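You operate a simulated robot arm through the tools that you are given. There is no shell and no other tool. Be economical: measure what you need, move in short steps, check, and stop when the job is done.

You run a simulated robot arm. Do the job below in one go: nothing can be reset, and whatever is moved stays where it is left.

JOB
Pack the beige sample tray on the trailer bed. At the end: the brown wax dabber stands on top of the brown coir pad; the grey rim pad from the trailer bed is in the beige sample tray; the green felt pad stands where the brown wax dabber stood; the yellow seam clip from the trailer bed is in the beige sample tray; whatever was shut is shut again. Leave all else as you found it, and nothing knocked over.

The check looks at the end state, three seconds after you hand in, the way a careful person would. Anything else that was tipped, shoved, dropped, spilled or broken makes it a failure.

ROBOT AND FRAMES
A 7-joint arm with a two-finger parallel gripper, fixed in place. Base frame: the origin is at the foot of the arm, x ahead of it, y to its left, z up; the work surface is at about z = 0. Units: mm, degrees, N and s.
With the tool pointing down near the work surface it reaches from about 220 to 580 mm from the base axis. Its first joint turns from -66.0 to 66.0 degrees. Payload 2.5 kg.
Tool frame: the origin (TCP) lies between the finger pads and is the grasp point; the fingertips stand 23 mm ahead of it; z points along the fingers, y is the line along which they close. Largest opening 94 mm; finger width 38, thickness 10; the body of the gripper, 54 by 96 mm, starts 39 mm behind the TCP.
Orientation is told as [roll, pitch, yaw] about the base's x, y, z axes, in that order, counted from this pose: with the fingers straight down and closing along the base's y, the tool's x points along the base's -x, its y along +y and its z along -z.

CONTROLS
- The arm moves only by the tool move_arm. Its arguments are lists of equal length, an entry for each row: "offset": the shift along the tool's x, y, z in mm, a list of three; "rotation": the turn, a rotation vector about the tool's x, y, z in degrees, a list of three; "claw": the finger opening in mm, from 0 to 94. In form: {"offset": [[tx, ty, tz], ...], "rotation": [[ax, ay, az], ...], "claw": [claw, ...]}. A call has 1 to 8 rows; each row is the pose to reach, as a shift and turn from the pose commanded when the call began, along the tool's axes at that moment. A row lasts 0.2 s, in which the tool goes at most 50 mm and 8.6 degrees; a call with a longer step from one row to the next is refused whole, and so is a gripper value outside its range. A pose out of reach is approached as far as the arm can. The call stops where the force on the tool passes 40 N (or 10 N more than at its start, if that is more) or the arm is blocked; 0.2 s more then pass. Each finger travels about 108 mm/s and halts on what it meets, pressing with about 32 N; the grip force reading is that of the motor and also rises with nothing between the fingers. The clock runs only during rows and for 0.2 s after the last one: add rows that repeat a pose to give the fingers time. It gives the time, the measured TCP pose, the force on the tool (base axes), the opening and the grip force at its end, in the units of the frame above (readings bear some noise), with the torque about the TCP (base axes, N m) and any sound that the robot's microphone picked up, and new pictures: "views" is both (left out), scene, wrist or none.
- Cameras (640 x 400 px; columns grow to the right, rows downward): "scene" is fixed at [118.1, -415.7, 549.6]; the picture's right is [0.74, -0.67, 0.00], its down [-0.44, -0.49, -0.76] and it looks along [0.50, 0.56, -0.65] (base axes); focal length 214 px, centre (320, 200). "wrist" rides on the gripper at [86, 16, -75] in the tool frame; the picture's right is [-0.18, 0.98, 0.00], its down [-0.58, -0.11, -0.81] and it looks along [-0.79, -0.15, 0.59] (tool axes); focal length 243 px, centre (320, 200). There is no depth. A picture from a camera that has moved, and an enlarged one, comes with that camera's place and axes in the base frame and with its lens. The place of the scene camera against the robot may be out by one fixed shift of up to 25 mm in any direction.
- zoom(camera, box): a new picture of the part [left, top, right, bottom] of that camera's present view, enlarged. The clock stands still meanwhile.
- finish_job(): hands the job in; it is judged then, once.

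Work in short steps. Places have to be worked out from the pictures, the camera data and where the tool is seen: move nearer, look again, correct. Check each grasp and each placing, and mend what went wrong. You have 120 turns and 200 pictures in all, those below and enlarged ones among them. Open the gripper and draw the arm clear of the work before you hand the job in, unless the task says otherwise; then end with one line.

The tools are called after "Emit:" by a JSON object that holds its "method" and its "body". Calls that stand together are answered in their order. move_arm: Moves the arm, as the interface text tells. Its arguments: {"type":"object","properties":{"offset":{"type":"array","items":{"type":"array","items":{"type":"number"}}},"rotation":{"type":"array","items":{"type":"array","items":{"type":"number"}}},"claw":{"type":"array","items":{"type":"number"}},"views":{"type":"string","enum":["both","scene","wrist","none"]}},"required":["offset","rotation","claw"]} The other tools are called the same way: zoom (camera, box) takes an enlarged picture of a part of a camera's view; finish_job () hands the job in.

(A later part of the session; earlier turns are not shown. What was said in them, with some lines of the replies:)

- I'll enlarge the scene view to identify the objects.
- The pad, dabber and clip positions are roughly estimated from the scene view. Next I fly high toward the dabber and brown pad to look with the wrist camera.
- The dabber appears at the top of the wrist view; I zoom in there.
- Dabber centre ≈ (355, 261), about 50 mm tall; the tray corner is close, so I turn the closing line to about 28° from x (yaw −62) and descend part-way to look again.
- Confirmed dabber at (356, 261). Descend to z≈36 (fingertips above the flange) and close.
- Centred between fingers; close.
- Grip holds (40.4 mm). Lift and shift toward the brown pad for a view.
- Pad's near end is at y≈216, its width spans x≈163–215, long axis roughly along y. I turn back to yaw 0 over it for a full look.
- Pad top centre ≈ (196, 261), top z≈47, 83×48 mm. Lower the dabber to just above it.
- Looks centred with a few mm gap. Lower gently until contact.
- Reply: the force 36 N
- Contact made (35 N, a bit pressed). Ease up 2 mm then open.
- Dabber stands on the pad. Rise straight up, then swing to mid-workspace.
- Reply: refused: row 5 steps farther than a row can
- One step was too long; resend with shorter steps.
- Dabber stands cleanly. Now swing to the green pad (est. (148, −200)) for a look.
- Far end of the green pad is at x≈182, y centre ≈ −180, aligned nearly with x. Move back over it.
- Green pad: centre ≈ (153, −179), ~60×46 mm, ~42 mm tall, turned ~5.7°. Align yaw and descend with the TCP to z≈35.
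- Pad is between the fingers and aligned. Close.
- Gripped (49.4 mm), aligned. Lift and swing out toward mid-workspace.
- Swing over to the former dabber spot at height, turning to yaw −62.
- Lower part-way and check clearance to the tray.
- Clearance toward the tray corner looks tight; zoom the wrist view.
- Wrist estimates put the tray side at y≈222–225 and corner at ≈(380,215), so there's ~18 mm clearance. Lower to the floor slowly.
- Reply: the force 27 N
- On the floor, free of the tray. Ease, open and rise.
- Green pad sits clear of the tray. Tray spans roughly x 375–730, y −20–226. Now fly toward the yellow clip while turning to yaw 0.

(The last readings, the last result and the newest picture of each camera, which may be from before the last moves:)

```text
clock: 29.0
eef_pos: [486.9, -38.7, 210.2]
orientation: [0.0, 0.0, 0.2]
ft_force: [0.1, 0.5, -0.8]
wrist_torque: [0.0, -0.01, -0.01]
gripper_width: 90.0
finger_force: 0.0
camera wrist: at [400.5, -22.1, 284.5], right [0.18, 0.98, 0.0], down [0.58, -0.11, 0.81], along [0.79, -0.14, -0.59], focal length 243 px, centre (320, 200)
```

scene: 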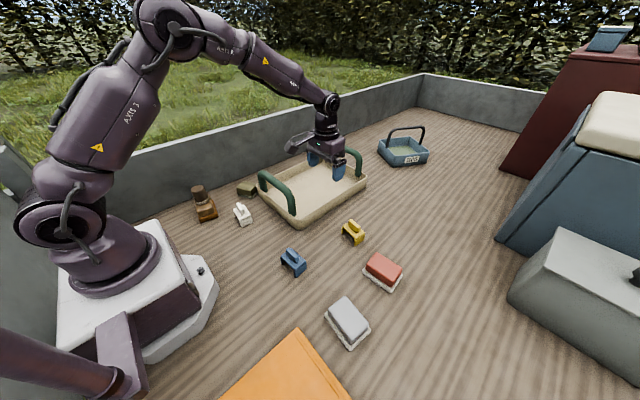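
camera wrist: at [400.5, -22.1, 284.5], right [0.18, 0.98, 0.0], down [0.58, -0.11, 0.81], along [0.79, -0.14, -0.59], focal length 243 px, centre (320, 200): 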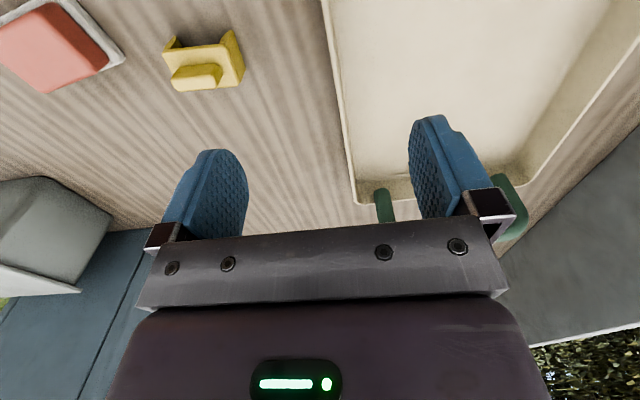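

Yellow clip ≈ (495, −158). Move above it lower.

Emit:
{"method": "move_arm", "body": {"offset": [[-2, -40, 20], [-4, -80, 45], [-6, -118, 75], [-6, -118, 85]], "rotation": [[0, 0, 0], [0, 0, 0], [0, 0, 0], [0, 0, 0]], "claw": [90, 90, 90, 90], "views": "wrist"}}

Emit:
{"method": "zoom", "body": {"camera": "wrist", "box": [220, 0, 420, 130]}}

```text
clock: 30.0
eef_pos: [492.7, -157.7, 123.7]
orientation: [0.0, 0.0, 0.1]
ft_force: [0.1, 0.3, 0.5]
wrist_torque: [0.04, 0.0, 0.01]
gripper_width: 89.6
finger_force: 0.2
camera wrist: at [406.4, -139.8, 198.6], right [0.18, 0.98, 0.0], down [0.58, -0.11, 0.81], along [0.79, -0.15, -0.59], focal length 243 px, centre (320, 200)
```

wrist: 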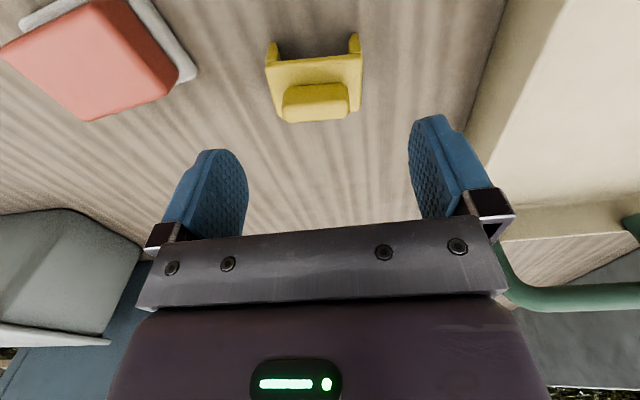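

```text
3.08 times, centred on (320, 65) of wrist
camera zoom: at [406.4, -139.8, 198.6], right [0.18, 0.98, 0.0], down [0.58, -0.11, 0.81], along [0.79, -0.15, -0.59], focal length 746 px, centre (320, 615)
```

zoom: 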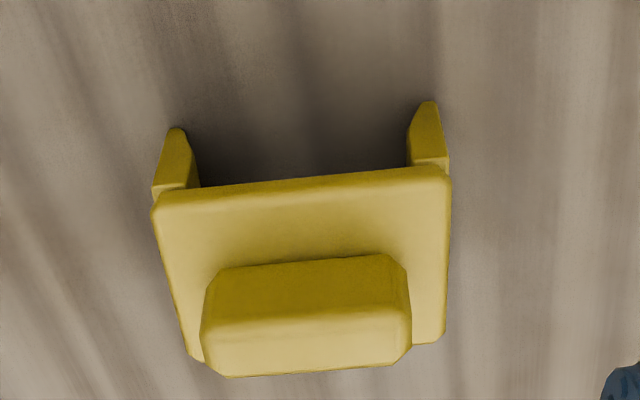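

Clip: bridge ~63×41 mm, centre ≈ (498.5, −160), turned about −6.7°. Align and descend to grip across its legs.

Emit:
{"method": "move_arm", "body": {"offset": [[-5.8, -2.3, 5], [-5.8, -2.3, 40], [-5.8, -2.3, 70], [-5.8, -2.3, 89], [-5.8, -2.3, 89]], "rotation": [[0, 0, 6.7], [0, 0, 6.7], [0, 0, 6.7], [0, 0, 6.7], [0, 0, 6.7]], "claw": [92, 92, 92, 92, 92], "views": "wrist"}}

```text
clock: 31.2
eef_pos: [497.5, -159.6, 34.1]
orientation: [0.0, 0.0, -6.6]
ft_force: [0.2, -0.1, -0.2]
wrist_torque: [-0.02, 0.0, -0.01]
gripper_width: 91.9
finger_force: 0.0
camera wrist: at [414.2, -131.9, 109.7], right [0.3, 0.96, 0.0], down [0.56, -0.17, 0.81], along [0.77, -0.24, -0.59], focal length 243 px, centre (320, 200)
```

wrist: 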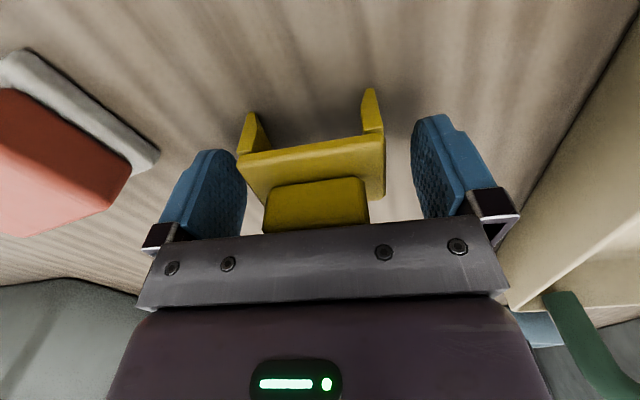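

Centred by calculation. Close.

Emit:
{"method": "move_arm", "body": {"offset": [[0, 0, 0], [0, 0, 0], [0, 0, 0], [0, 0, 0]], "rotation": [[0, 0, 0], [0, 0, 0], [0, 0, 0], [0, 0, 0]], "claw": [78, 64, 54, 54], "views": "wrist"}}

```text
clock: 32.2
eef_pos: [496.1, -158.1, 36.9]
orientation: [0.1, -0.1, -6.7]
ft_force: [0.4, 0.3, -0.3]
wrist_torque: [0.02, -0.04, -0.05]
gripper_width: 63.1
finger_force: 31.9
camera wrist: at [414.2, -131.9, 110.0], right [0.3, 0.96, 0.0], down [0.57, -0.17, 0.81], along [0.77, -0.24, -0.59], focal length 243 px, centre (320, 200)
```

wrist: 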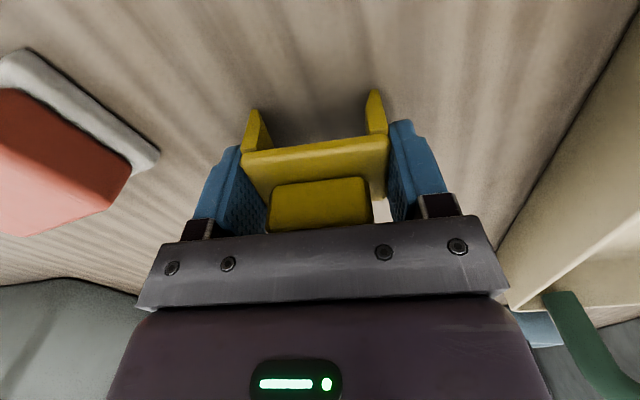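

Gripped (63 mm). Lift, then move over the tray, turning toward yaw −90.

Emit:
{"method": "move_arm", "body": {"offset": [[0, 0, -45], [0, 0, -90], [0, 0, -138], [4, 40, -145], [8, 80, -145], [12, 120, -145], [16, 160, -145], [18.4, 199, -145]], "rotation": [[0, 0, 0], [0, 0, 0], [0, 0, 8.4], [0, 0, 16.8], [0, 0, 25.2], [0, 0, 33.6], [0, 0, 42], [0, 0, 50.4]], "claw": [54, 54, 54, 54, 54, 54, 54, 54], "views": "none"}}

Emit:
{"method": "move_arm", "body": {"offset": [[0, 0, 0], [0, 0, 0], [0, 0, 0], [0, 0, 0]], "rotation": [[0, 0, 8.2], [0, 0, 16.4], [0, 0, 24.6], [0, 0, 32.8]], "claw": [54, 54, 54, 54]}}

```text
clock: 34.0
eef_pos: [499.9, 41.4, 181.2]
orientation: [-0.1, 0.0, -57.1]
ft_force: [0.8, 0.0, -1.2]
wrist_torque: [-0.01, -0.01, -0.01]
gripper_width: 63.2
finger_force: 32.3
```

```text
clock: 35.0
eef_pos: [501.3, 42.4, 180.7]
orientation: [0.0, 0.1, -89.9]
ft_force: [0.0, -0.1, -1.2]
wrist_torque: [-0.03, -0.01, 0.01]
gripper_width: 63.2
finger_force: 31.9
camera wrist: at [518.4, 128.5, 254.9], right [0.98, -0.18, 0.0], down [-0.11, -0.58, 0.81], along [-0.15, -0.79, -0.59], focal length 243 px, centre (320, 200)
```

scene: 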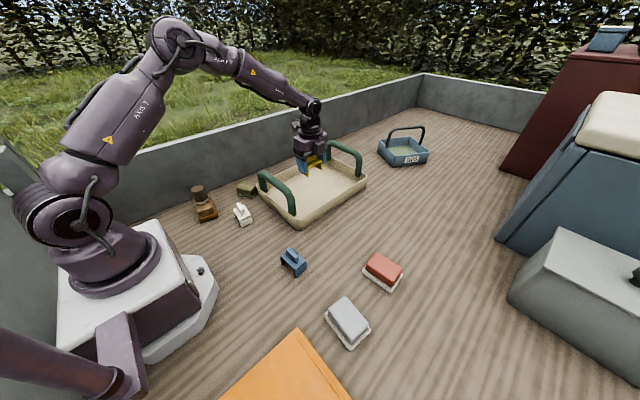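
wrist: 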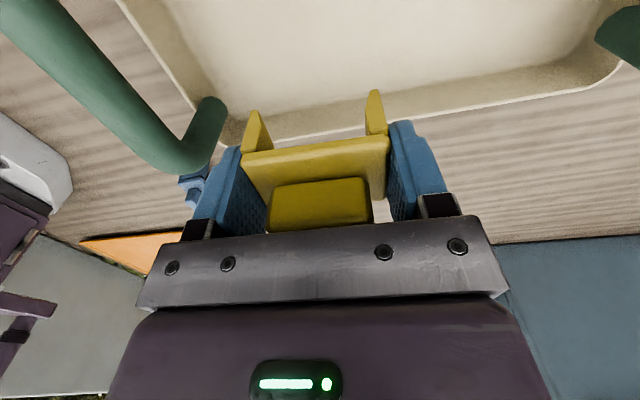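

Over the tray interior with good margins. Descend quickly to ~z 58, then gently.

Emit:
{"method": "move_arm", "body": {"offset": [[0, 0, 45], [0, 0, 90], [0, 0, 122], [0, 0, 130], [0, 0, 133], [0, 0, 135], [0, 0, 137], [0, 0, 137]], "rotation": [[0, 0, 0], [0, 0, 0], [0, 0, 0], [0, 0, 0], [0, 0, 0], [0, 0, 0], [0, 0, 0], [0, 0, 0]], "claw": [54, 54, 54, 54, 54, 54, 54, 54]}}

Emit:
{"method": "zoom", "body": {"camera": "scene", "box": [250, 120, 400, 230]}}

```text
clock: 36.8
eef_pos: [502.1, 41.8, 42.6]
orientation: [0.0, 0.0, -89.9]
ft_force: [-0.2, 0.0, -0.5]
wrist_torque: [0.02, 0.04, 0.0]
gripper_width: 63.3
finger_force: 32.5
camera wrist: at [518.5, 128.6, 117.9], right [0.98, -0.18, 0.0], down [-0.11, -0.58, 0.81], along [-0.14, -0.79, -0.59], focal length 243 px, centre (320, 200)
```

scene: 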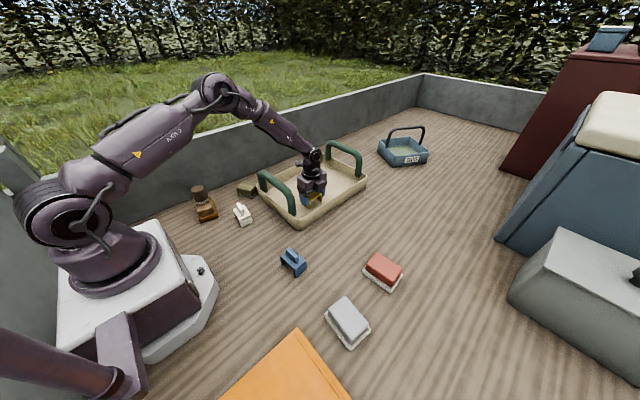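
wrist: 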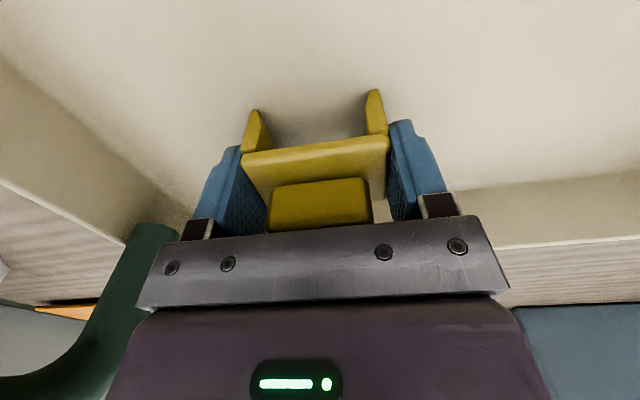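

```text
3.64 times, centred on (325, 175) of scene
camera zoom: at [118.1, -415.7, 549.6], right [0.74, -0.67, 0.0], down [-0.44, -0.49, -0.76], along [0.5, 0.56, -0.65], focal length 780 px, centre (302, 291)
```

zoom: 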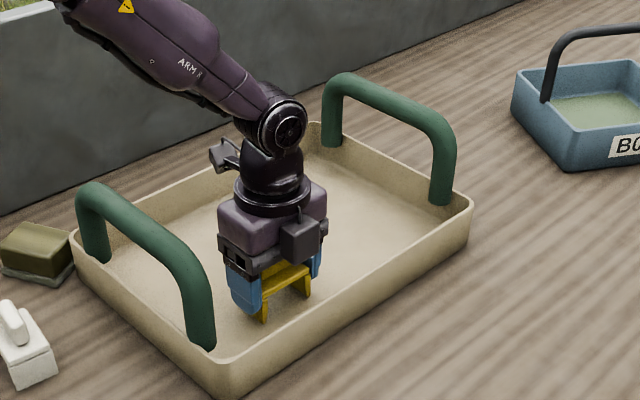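

Not yet touching; a few more mm down, slowly.

Emit:
{"method": "move_arm", "body": {"offset": [[0, 0, 1.2], [0, 0, 2.4], [0, 0, 3.6], [0, 0, 4.8], [0, 0, 6], [0, 0, 7]], "rotation": [[0, 0, 0], [0, 0, 0], [0, 0, 0], [0, 0, 0], [0, 0, 0], [0, 0, 0]], "claw": [54, 54, 54, 54, 54, 54], "views": "none"}}

```text
clock: 38.0
eef_pos: [503.3, 42.1, 40.7]
orientation: [0.2, 0.0, -89.8]
ft_force: [-2.1, 0.3, 3.6]
wrist_torque: [-0.03, 0.15, 0.01]
gripper_width: 63.2
finger_force: 31.9
stopped in row 5: the force on the tool passed its limit at 44 N (the readings are from after the stop); the commanded pose is now the measured one
```

Contact with the tray floor. Open slightly and rise.

Emit:
{"method": "move_arm", "body": {"offset": [[0, 0, -0.5], [0, 0, -0.5], [0, 0, -0.5], [0, 0, -25], [0, 0, -70], [0, 0, -115], [0, 0, -160]], "rotation": [[0, 0, 0], [0, 0, 0], [0, 0, 0], [0, 0, 0], [0, 0, 0], [0, 0, 0], [0, 0, 0]], "claw": [74, 86, 88, 88, 88, 88, 88]}}

Emit:
{"method": "zoom", "body": {"camera": "scene", "box": [250, 120, 400, 230]}}

```text
clock: 39.6
eef_pos: [502.1, 42.5, 201.5]
orientation: [0.1, 0.0, -89.7]
ft_force: [-0.3, -0.7, 1.1]
wrist_torque: [0.0, 0.01, -0.03]
gripper_width: 88.2
finger_force: 0.1
camera wrist: at [518.5, 129.6, 276.1], right [0.98, -0.18, 0.0], down [-0.11, -0.58, 0.81], along [-0.14, -0.79, -0.59], focal length 243 px, centre (320, 200)
```

scene: 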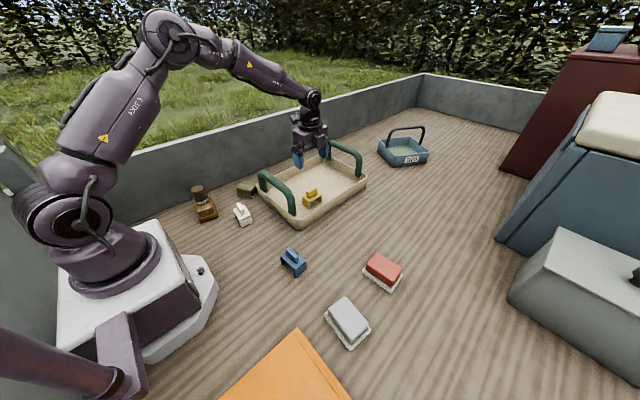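
wrist: 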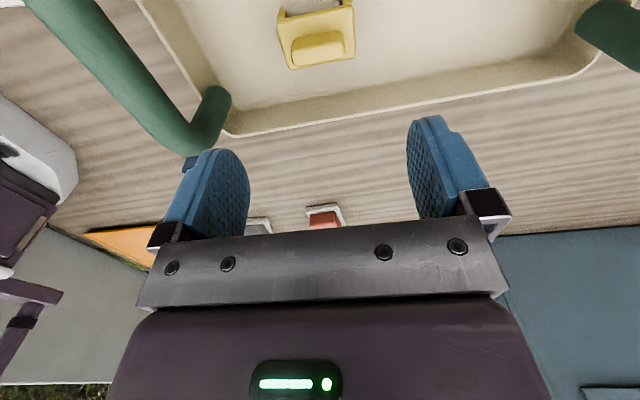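

```text
3.64 times, centred on (325, 175) of scene
camera zoom: at [118.1, -415.7, 549.6], right [0.74, -0.67, 0.0], down [-0.44, -0.49, -0.76], along [0.5, 0.56, -0.65], focal length 780 px, centre (302, 291)
```

zoom: 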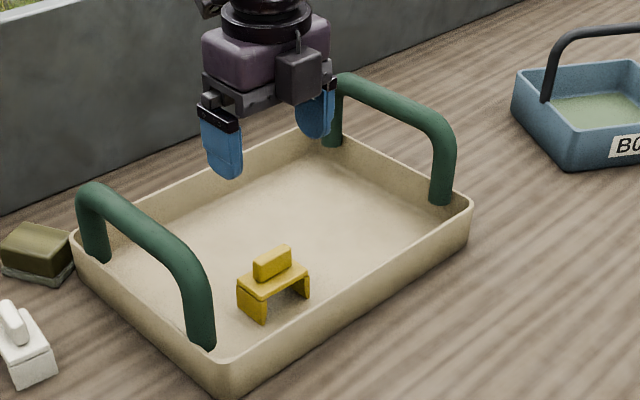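

Clip stands well in the tray. Now fly to the grey pad (est. (290, −330)) keeping yaw −90.

Emit:
{"method": "move_arm", "body": {"offset": [[-41, -25, -5], [-82, -50, -5], [-123, -75, -5], [-164, -100, -5], [-205, -125, -5], [-246, -150, -5], [-285, -175, 10], [-322, -200, 30]], "rotation": [[0, 0, 0], [0, 0, 0], [0, 0, 0], [0, 0, 0], [0, 0, 0], [0, 0, 0], [0, 0, 0], [0, 0, 0]], "claw": [88, 90, 92, 92, 92, 92, 92, 92]}}

```text
clock: 41.4
eef_pos: [306.5, -282.7, 169.7]
orientation: [0.3, 0.0, -89.6]
ft_force: [0.9, -0.3, 0.2]
wrist_torque: [-0.04, 0.01, -0.05]
gripper_width: 92.1
finger_force: 0.1
camera wrist: at [321.2, -195.2, 244.3], right [0.98, -0.18, 0.0], down [-0.11, -0.58, 0.81], along [-0.14, -0.79, -0.59], focal length 243 px, centre (320, 200)
```

scene: 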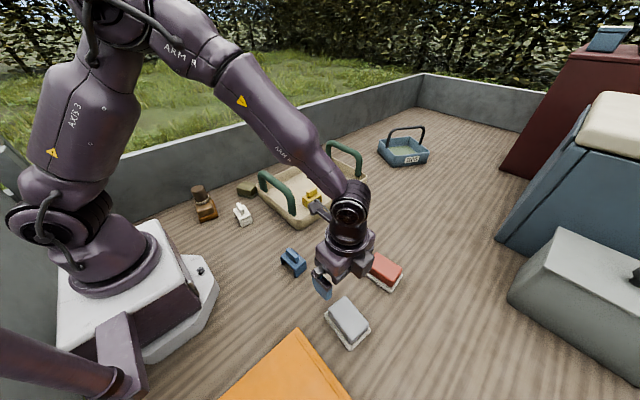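
wrist: 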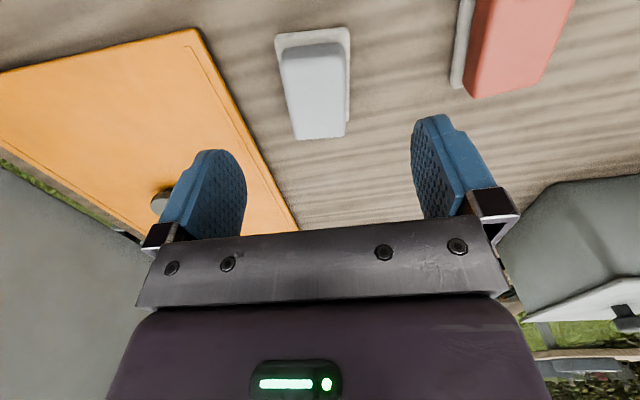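

Grey pad centre ≈ (297.7, −315.5), ~80×48 mm, turned −5° from this yaw. Align above it and lower.

Emit:
{"method": "move_arm", "body": {"offset": [[-17, -4.5, 10], [-33, -9, 30], [-33, -9, 50], [-33, -9, 50]], "rotation": [[0, 0, 2], [0, 0, 5], [0, 0, 5], [0, 0, 5]], "claw": [92, 92, 92, 92], "views": "wrist"}}

Emit:
{"method": "zoom", "body": {"camera": "wrist", "box": [210, 0, 430, 140]}}

```text
clock: 42.4
eef_pos: [295.6, -314.7, 119.5]
orientation: [0.2, 0.0, -94.8]
ft_force: [0.2, 0.9, 0.1]
wrist_torque: [-0.04, -0.01, 0.02]
gripper_width: 91.9
finger_force: 0.2
camera wrist: at [319.6, -229.2, 194.0], right [0.96, -0.26, 0.0], down [-0.16, -0.57, 0.81], along [-0.21, -0.78, -0.59], focal length 243 px, centre (320, 200)
```

wrist: 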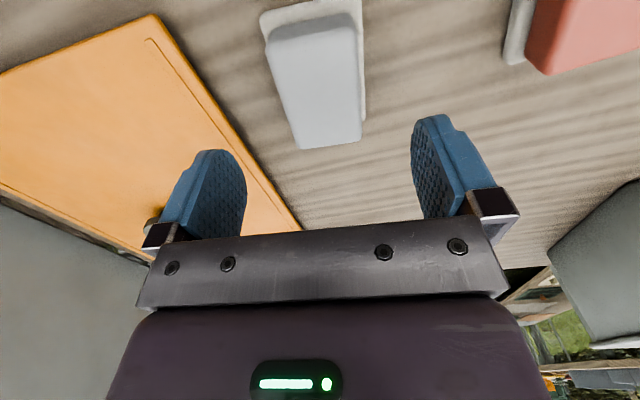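

```text
2.86 times, centred on (320, 70) of wrist
camera zoom: at [319.6, -229.2, 194.0], right [0.96, -0.26, 0.0], down [-0.16, -0.57, 0.81], along [-0.21, -0.78, -0.59], focal length 693 px, centre (320, 571)
```

zoom: 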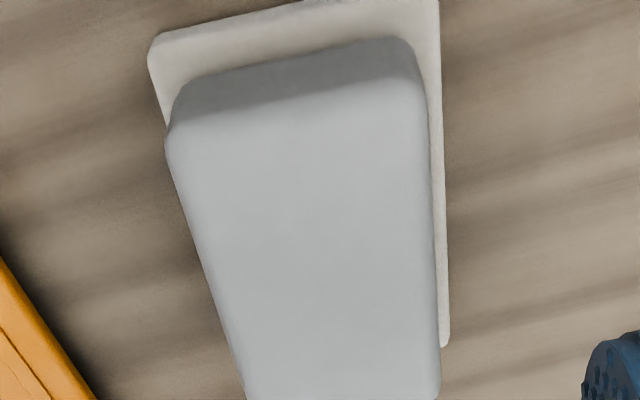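

Refined grey centre ≈ (297, −319). The orange case (top z≈36, edge x≈222) leaves ~20 mm beside the left finger. Descend.

Emit:
{"method": "move_arm", "body": {"offset": [[-4.3, 2, 20], [-4.3, 2, 50], [-4.3, 2, 75], [-4.3, 2, 83], [-4.3, 2, 83]], "rotation": [[0, 0, 0], [0, 0, 0], [0, 0, 0], [0, 0, 0], [0, 0, 0]], "claw": [86, 84, 84, 84, 84], "views": "wrist"}}

```text
clock: 43.6
eef_pos: [296.9, -318.2, 36.7]
orientation: [0.2, 0.0, -94.6]
ft_force: [0.8, -0.5, -1.4]
wrist_torque: [0.03, -0.02, 0.0]
gripper_width: 84.0
finger_force: 0.2
camera wrist: at [320.9, -233.8, 111.4], right [0.96, -0.26, 0.0], down [-0.16, -0.57, 0.81], along [-0.21, -0.78, -0.59], focal length 243 px, centre (320, 200)
```

wrist: 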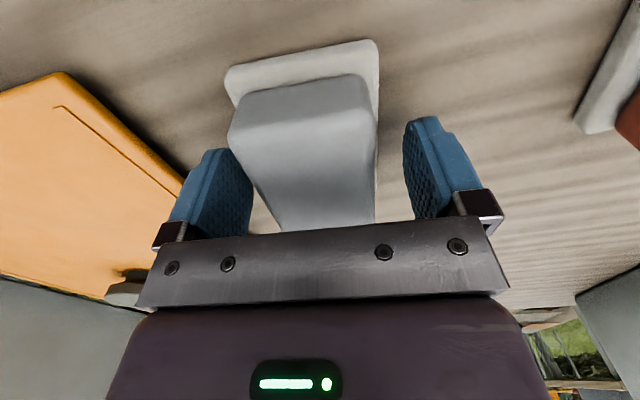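

Well positioned; close.

Emit:
{"method": "move_arm", "body": {"offset": [[0, 0, 0], [0, 0, 0], [0, 0, 0], [0, 0, 0], [0, 0, 0]], "rotation": [[0, 0, 0], [0, 0, 0], [0, 0, 0], [0, 0, 0], [0, 0, 0]], "claw": [70, 55, 45, 40, 40], "views": "wrist"}}

```text
clock: 44.8
eef_pos: [298.1, -318.0, 38.2]
orientation: [0.3, 0.0, -94.7]
ft_force: [0.3, -0.7, 1.4]
wrist_torque: [0.07, 0.01, 0.02]
gripper_width: 53.2
finger_force: 32.0
camera wrist: at [320.9, -233.7, 111.7], right [0.96, -0.26, 0.0], down [-0.16, -0.57, 0.81], along [-0.21, -0.78, -0.59], focal length 243 px, centre (320, 200)
```

wrist: 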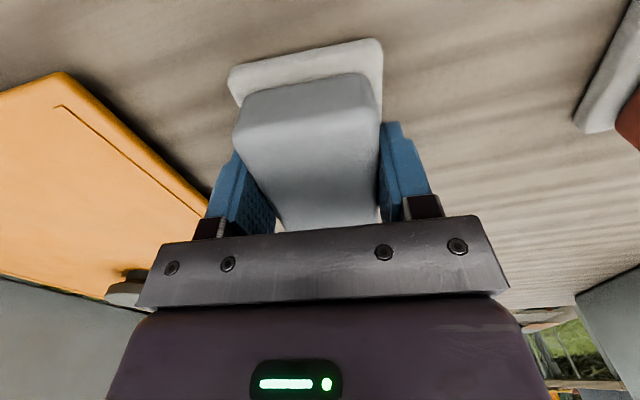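

Gripped (53 mm). Lift well clear and start toward the tray.

Emit:
{"method": "move_arm", "body": {"offset": [[0, 0, -40], [0, 0, -85], [0, 0, -130], [0, 0, -170], [42, 21, -175], [84, 42, -178], [126, 63, -180], [168, 84, -180]], "rotation": [[0, 0, 0], [0, 0, 0], [0, 0, 0], [0, 0, 0], [0, 0, 0], [0, 0, 0], [0, 0, 0], [0, 0, 0]], "claw": [40, 40, 40, 40, 40, 40, 40, 40], "views": "wrist"}}

```text
clock: 46.6
eef_pos: [394.3, -158.9, 217.5]
orientation: [0.3, -0.1, -94.8]
ft_force: [0.3, 0.9, -1.4]
wrist_torque: [-0.01, 0.0, -0.02]
gripper_width: 53.5
finger_force: 31.5
camera wrist: at [418.2, -72.9, 292.2], right [0.96, -0.27, 0.0], down [-0.16, -0.57, 0.81], along [-0.21, -0.78, -0.59], focal length 243 px, centre (320, 200)
```

wrist: 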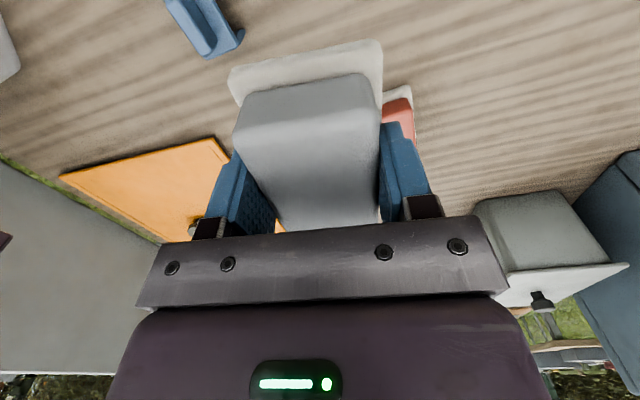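

Continue to above the tray at ≈(500, 142).

Emit:
{"method": "move_arm", "body": {"offset": [[39, 10, 0], [77, 20, 0], [116, 30, 0], [155, 40, 0], [193, 50, 0], [232, 60, 0], [271, 70, 0], [309, 79, 0]], "rotation": [[0, 0, 0], [0, 0, -1], [0, 0, -2], [0, 0, -3], [0, 0, -4], [0, 0, -5], [0, 0, -5], [0, 0, -5]], "claw": [40, 40, 40, 40, 40, 40, 40, 40]}}

Emit:
{"method": "zoom", "body": {"camera": "scene", "box": [250, 120, 400, 230]}}

```text
clock: 48.4
eef_pos: [497.8, 144.7, 217.7]
orientation: [0.1, 0.1, -89.8]
ft_force: [-0.5, -0.8, -1.2]
wrist_torque: [0.03, 0.01, -0.04]
gripper_width: 53.5
finger_force: 31.8
camera wrist: at [514.7, 231.2, 292.1], right [0.98, -0.18, 0.0], down [-0.11, -0.58, 0.81], along [-0.14, -0.79, -0.59], focal length 243 px, centre (320, 200)
```

scene: 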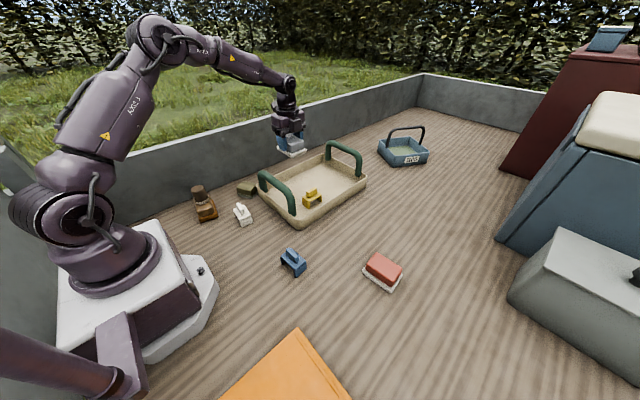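
wrist: 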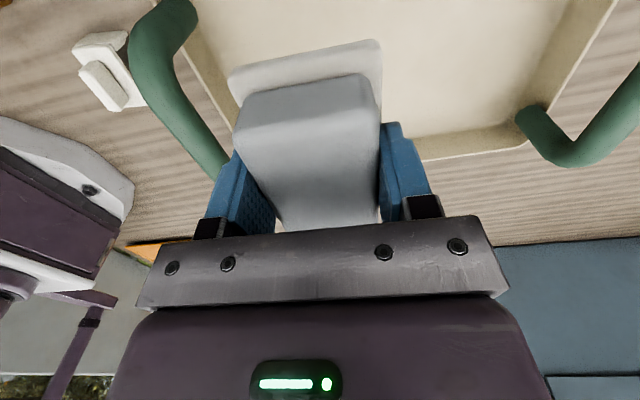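

```text
3.64 times, centred on (325, 175) of scene
camera zoom: at [118.1, -415.7, 549.6], right [0.74, -0.67, 0.0], down [-0.44, -0.49, -0.76], along [0.5, 0.56, -0.65], focal length 780 px, centre (302, 291)
```

zoom: 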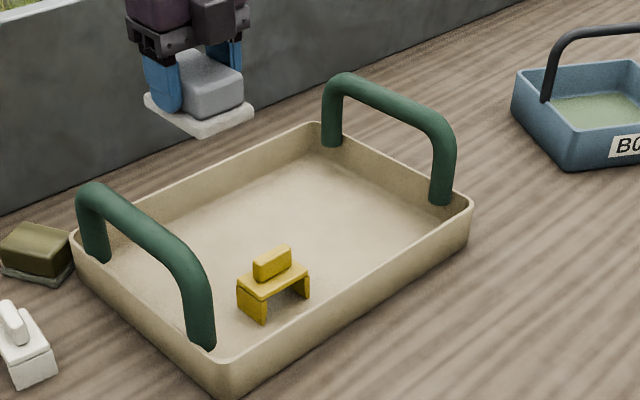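

Position good. Descend to ~z 56 and check.

Emit:
{"method": "move_arm", "body": {"offset": [[-2, 0, 45], [-4, 0, 90], [-5, 0, 130], [-5, 0, 155], [-5, 0, 162], [-5, 0, 162]], "rotation": [[0, 0, 0], [0, 0, 0], [0, 0, 0], [0, 0, 0], [0, 0, 0], [0, 0, 0]], "claw": [40, 40, 40, 40, 40, 40]}}

Emit:
{"method": "zoom", "body": {"camera": "scene", "box": [250, 120, 400, 230]}}

```text
clock: 49.8
eef_pos: [498.5, 138.0, 55.9]
orientation: [0.2, 0.0, -89.7]
ft_force: [0.4, 0.1, -0.6]
wrist_torque: [0.0, -0.02, -0.03]
gripper_width: 53.5
finger_force: 32.4
camera wrist: at [514.8, 225.3, 130.2], right [0.98, -0.18, 0.0], down [-0.11, -0.58, 0.81], along [-0.14, -0.79, -0.59], focal length 243 px, centre (320, 200)
```

scene: 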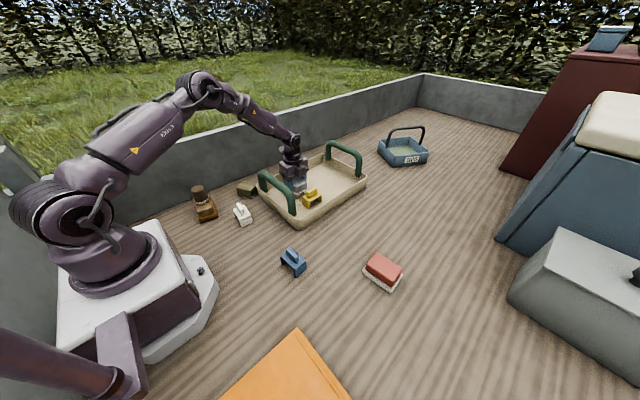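
wrist: 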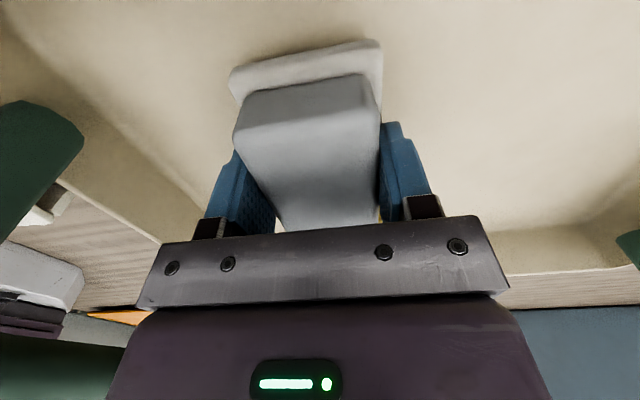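

```text
3.64 times, centred on (325, 175) of scene
camera zoom: at [118.1, -415.7, 549.6], right [0.74, -0.67, 0.0], down [-0.44, -0.49, -0.76], along [0.5, 0.56, -0.65], focal length 780 px, centre (302, 291)
```

zoom: 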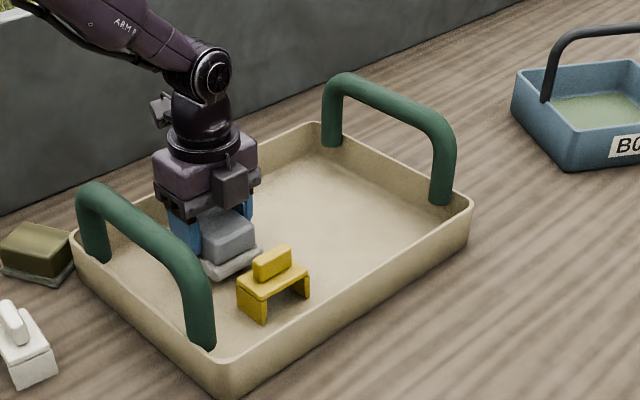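

Gap to the clip ~30 mm. Lower the remaining ~14 mm gently.

Emit:
{"method": "move_arm", "body": {"offset": [[0, 0, 6], [0, 0, 10], [0, 0, 12], [0, 0, 13.2], [0, 0, 14.4], [0, 0, 15.6], [0, 0, 16.8], [0, 0, 18]], "rotation": [[0, 0, 0], [0, 0, 0], [0, 0, 0], [0, 0, 0], [0, 0, 0], [0, 0, 0], [0, 0, 0], [0, 0, 0]], "claw": [40, 40, 40, 40, 40, 40, 40, 40], "views": "none"}}

```text
clock: 51.4
eef_pos: [500.3, 138.7, 42.3]
orientation: [0.2, 0.1, -89.7]
ft_force: [-2.0, 0.0, 5.3]
wrist_torque: [0.02, 0.27, 0.0]
gripper_width: 53.1
finger_force: 32.2
stopped in row 8: the force on the tool passed its limit at 44 N (the readings are from after the stop); the commanded pose is now the measured one
```

On the tray floor. Open and rise.

Emit:
{"method": "move_arm", "body": {"offset": [[0, 0, -0.5], [0, 0, -0.5], [0, 0, -0.5], [0, 0, -30], [0, 0, -75], [0, 0, -120], [0, 0, -165]], "rotation": [[0, 0, 0], [0, 0, 0], [0, 0, 0], [0, 0, 0], [0, 0, 0], [0, 0, 0], [0, 0, 0]], "claw": [66, 78, 80, 80, 80, 80, 80], "views": "none"}}

Emit:
{"method": "move_arm", "body": {"offset": [[-40, -20, -20], [-80, -40, -40], [-120, -60, -60], [-160, -80, -80], [-190, -100, -90]], "rotation": [[0, 0, -8], [0, 0, -16], [0, 0, -24], [0, 0, -32], [0, 0, -40]], "claw": [80, 80, 80, 80, 80], "views": "scene"}}

Emit:
{"method": "zoom", "body": {"camera": "scene", "box": [180, 120, 400, 290]}}

Emit:
{"method": "zoom", "body": {"camera": "scene", "box": [180, 150, 300, 230]}}

```text
clock: 53.0
eef_pos: [500.1, 138.7, 208.1]
orientation: [0.3, 0.0, -89.7]
ft_force: [-0.3, 0.5, -0.3]
wrist_torque: [0.0, 0.01, -0.01]
gripper_width: 80.2
finger_force: 0.0
```

```text
clock: 54.2
eef_pos: [400.0, -51.6, 298.0]
orientation: [0.2, -0.2, -49.6]
ft_force: [0.0, -0.2, 0.3]
wrist_torque: [0.0, -0.01, -0.03]
gripper_width: 79.8
finger_force: 0.1
```

scene: 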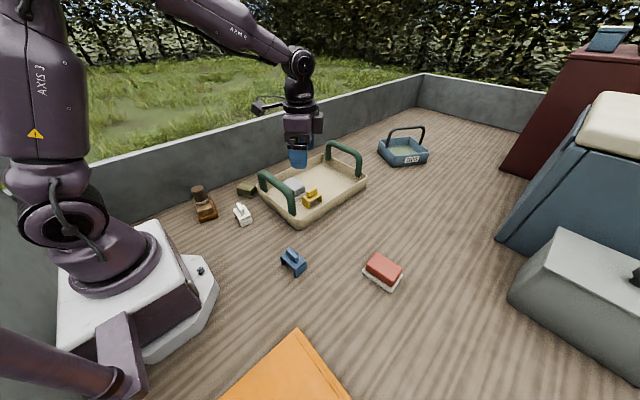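

```text
2.35 times, centred on (290, 205) of scene
camera zoom: at [118.1, -415.7, 549.6], right [0.74, -0.67, 0.0], down [-0.44, -0.49, -0.76], along [0.5, 0.56, -0.65], focal length 505 px, centre (391, 188)
```

zoom: 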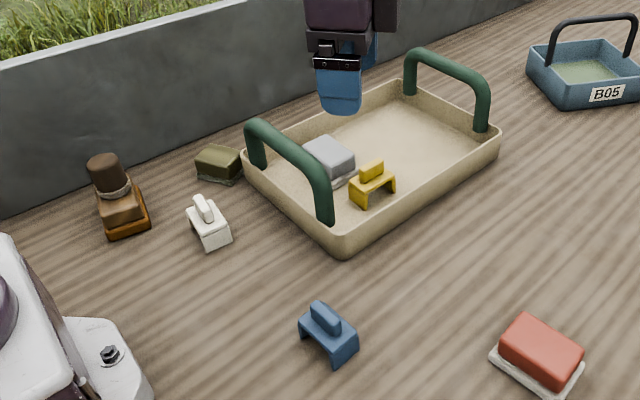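

```text
5.00 times, centred on (240, 190) of scene
camera zoom: at [118.1, -415.7, 549.6], right [0.74, -0.67, 0.0], down [-0.44, -0.49, -0.76], along [0.5, 0.56, -0.65], focal length 1072 px, centre (720, 250)
```

zoom: 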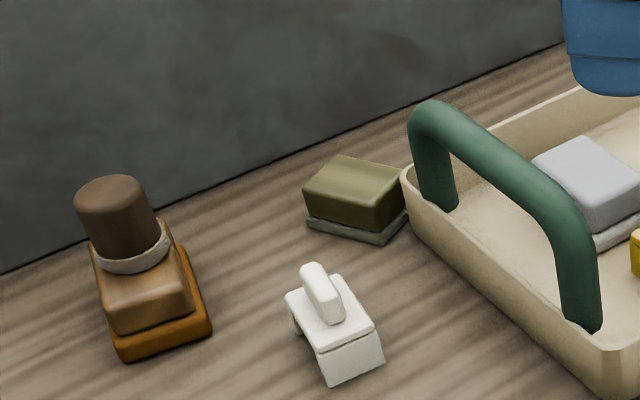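

Every item is in place and upright, the gripper is open, and the arm is clear. I didn't open anything, so whatever was shut is still shut. Handing in.

Emit:
{"method": "finish_job", "body": {}}

```text
The job is handed in.
```

The job is handed in: the wax dabber stands on the coir pad, the green felt pad stands where the dabber stood, the grey rim pad and yellow seam clip are in the beige tray, and in the final pictures everything was upright and nothing else appeared to have moved.
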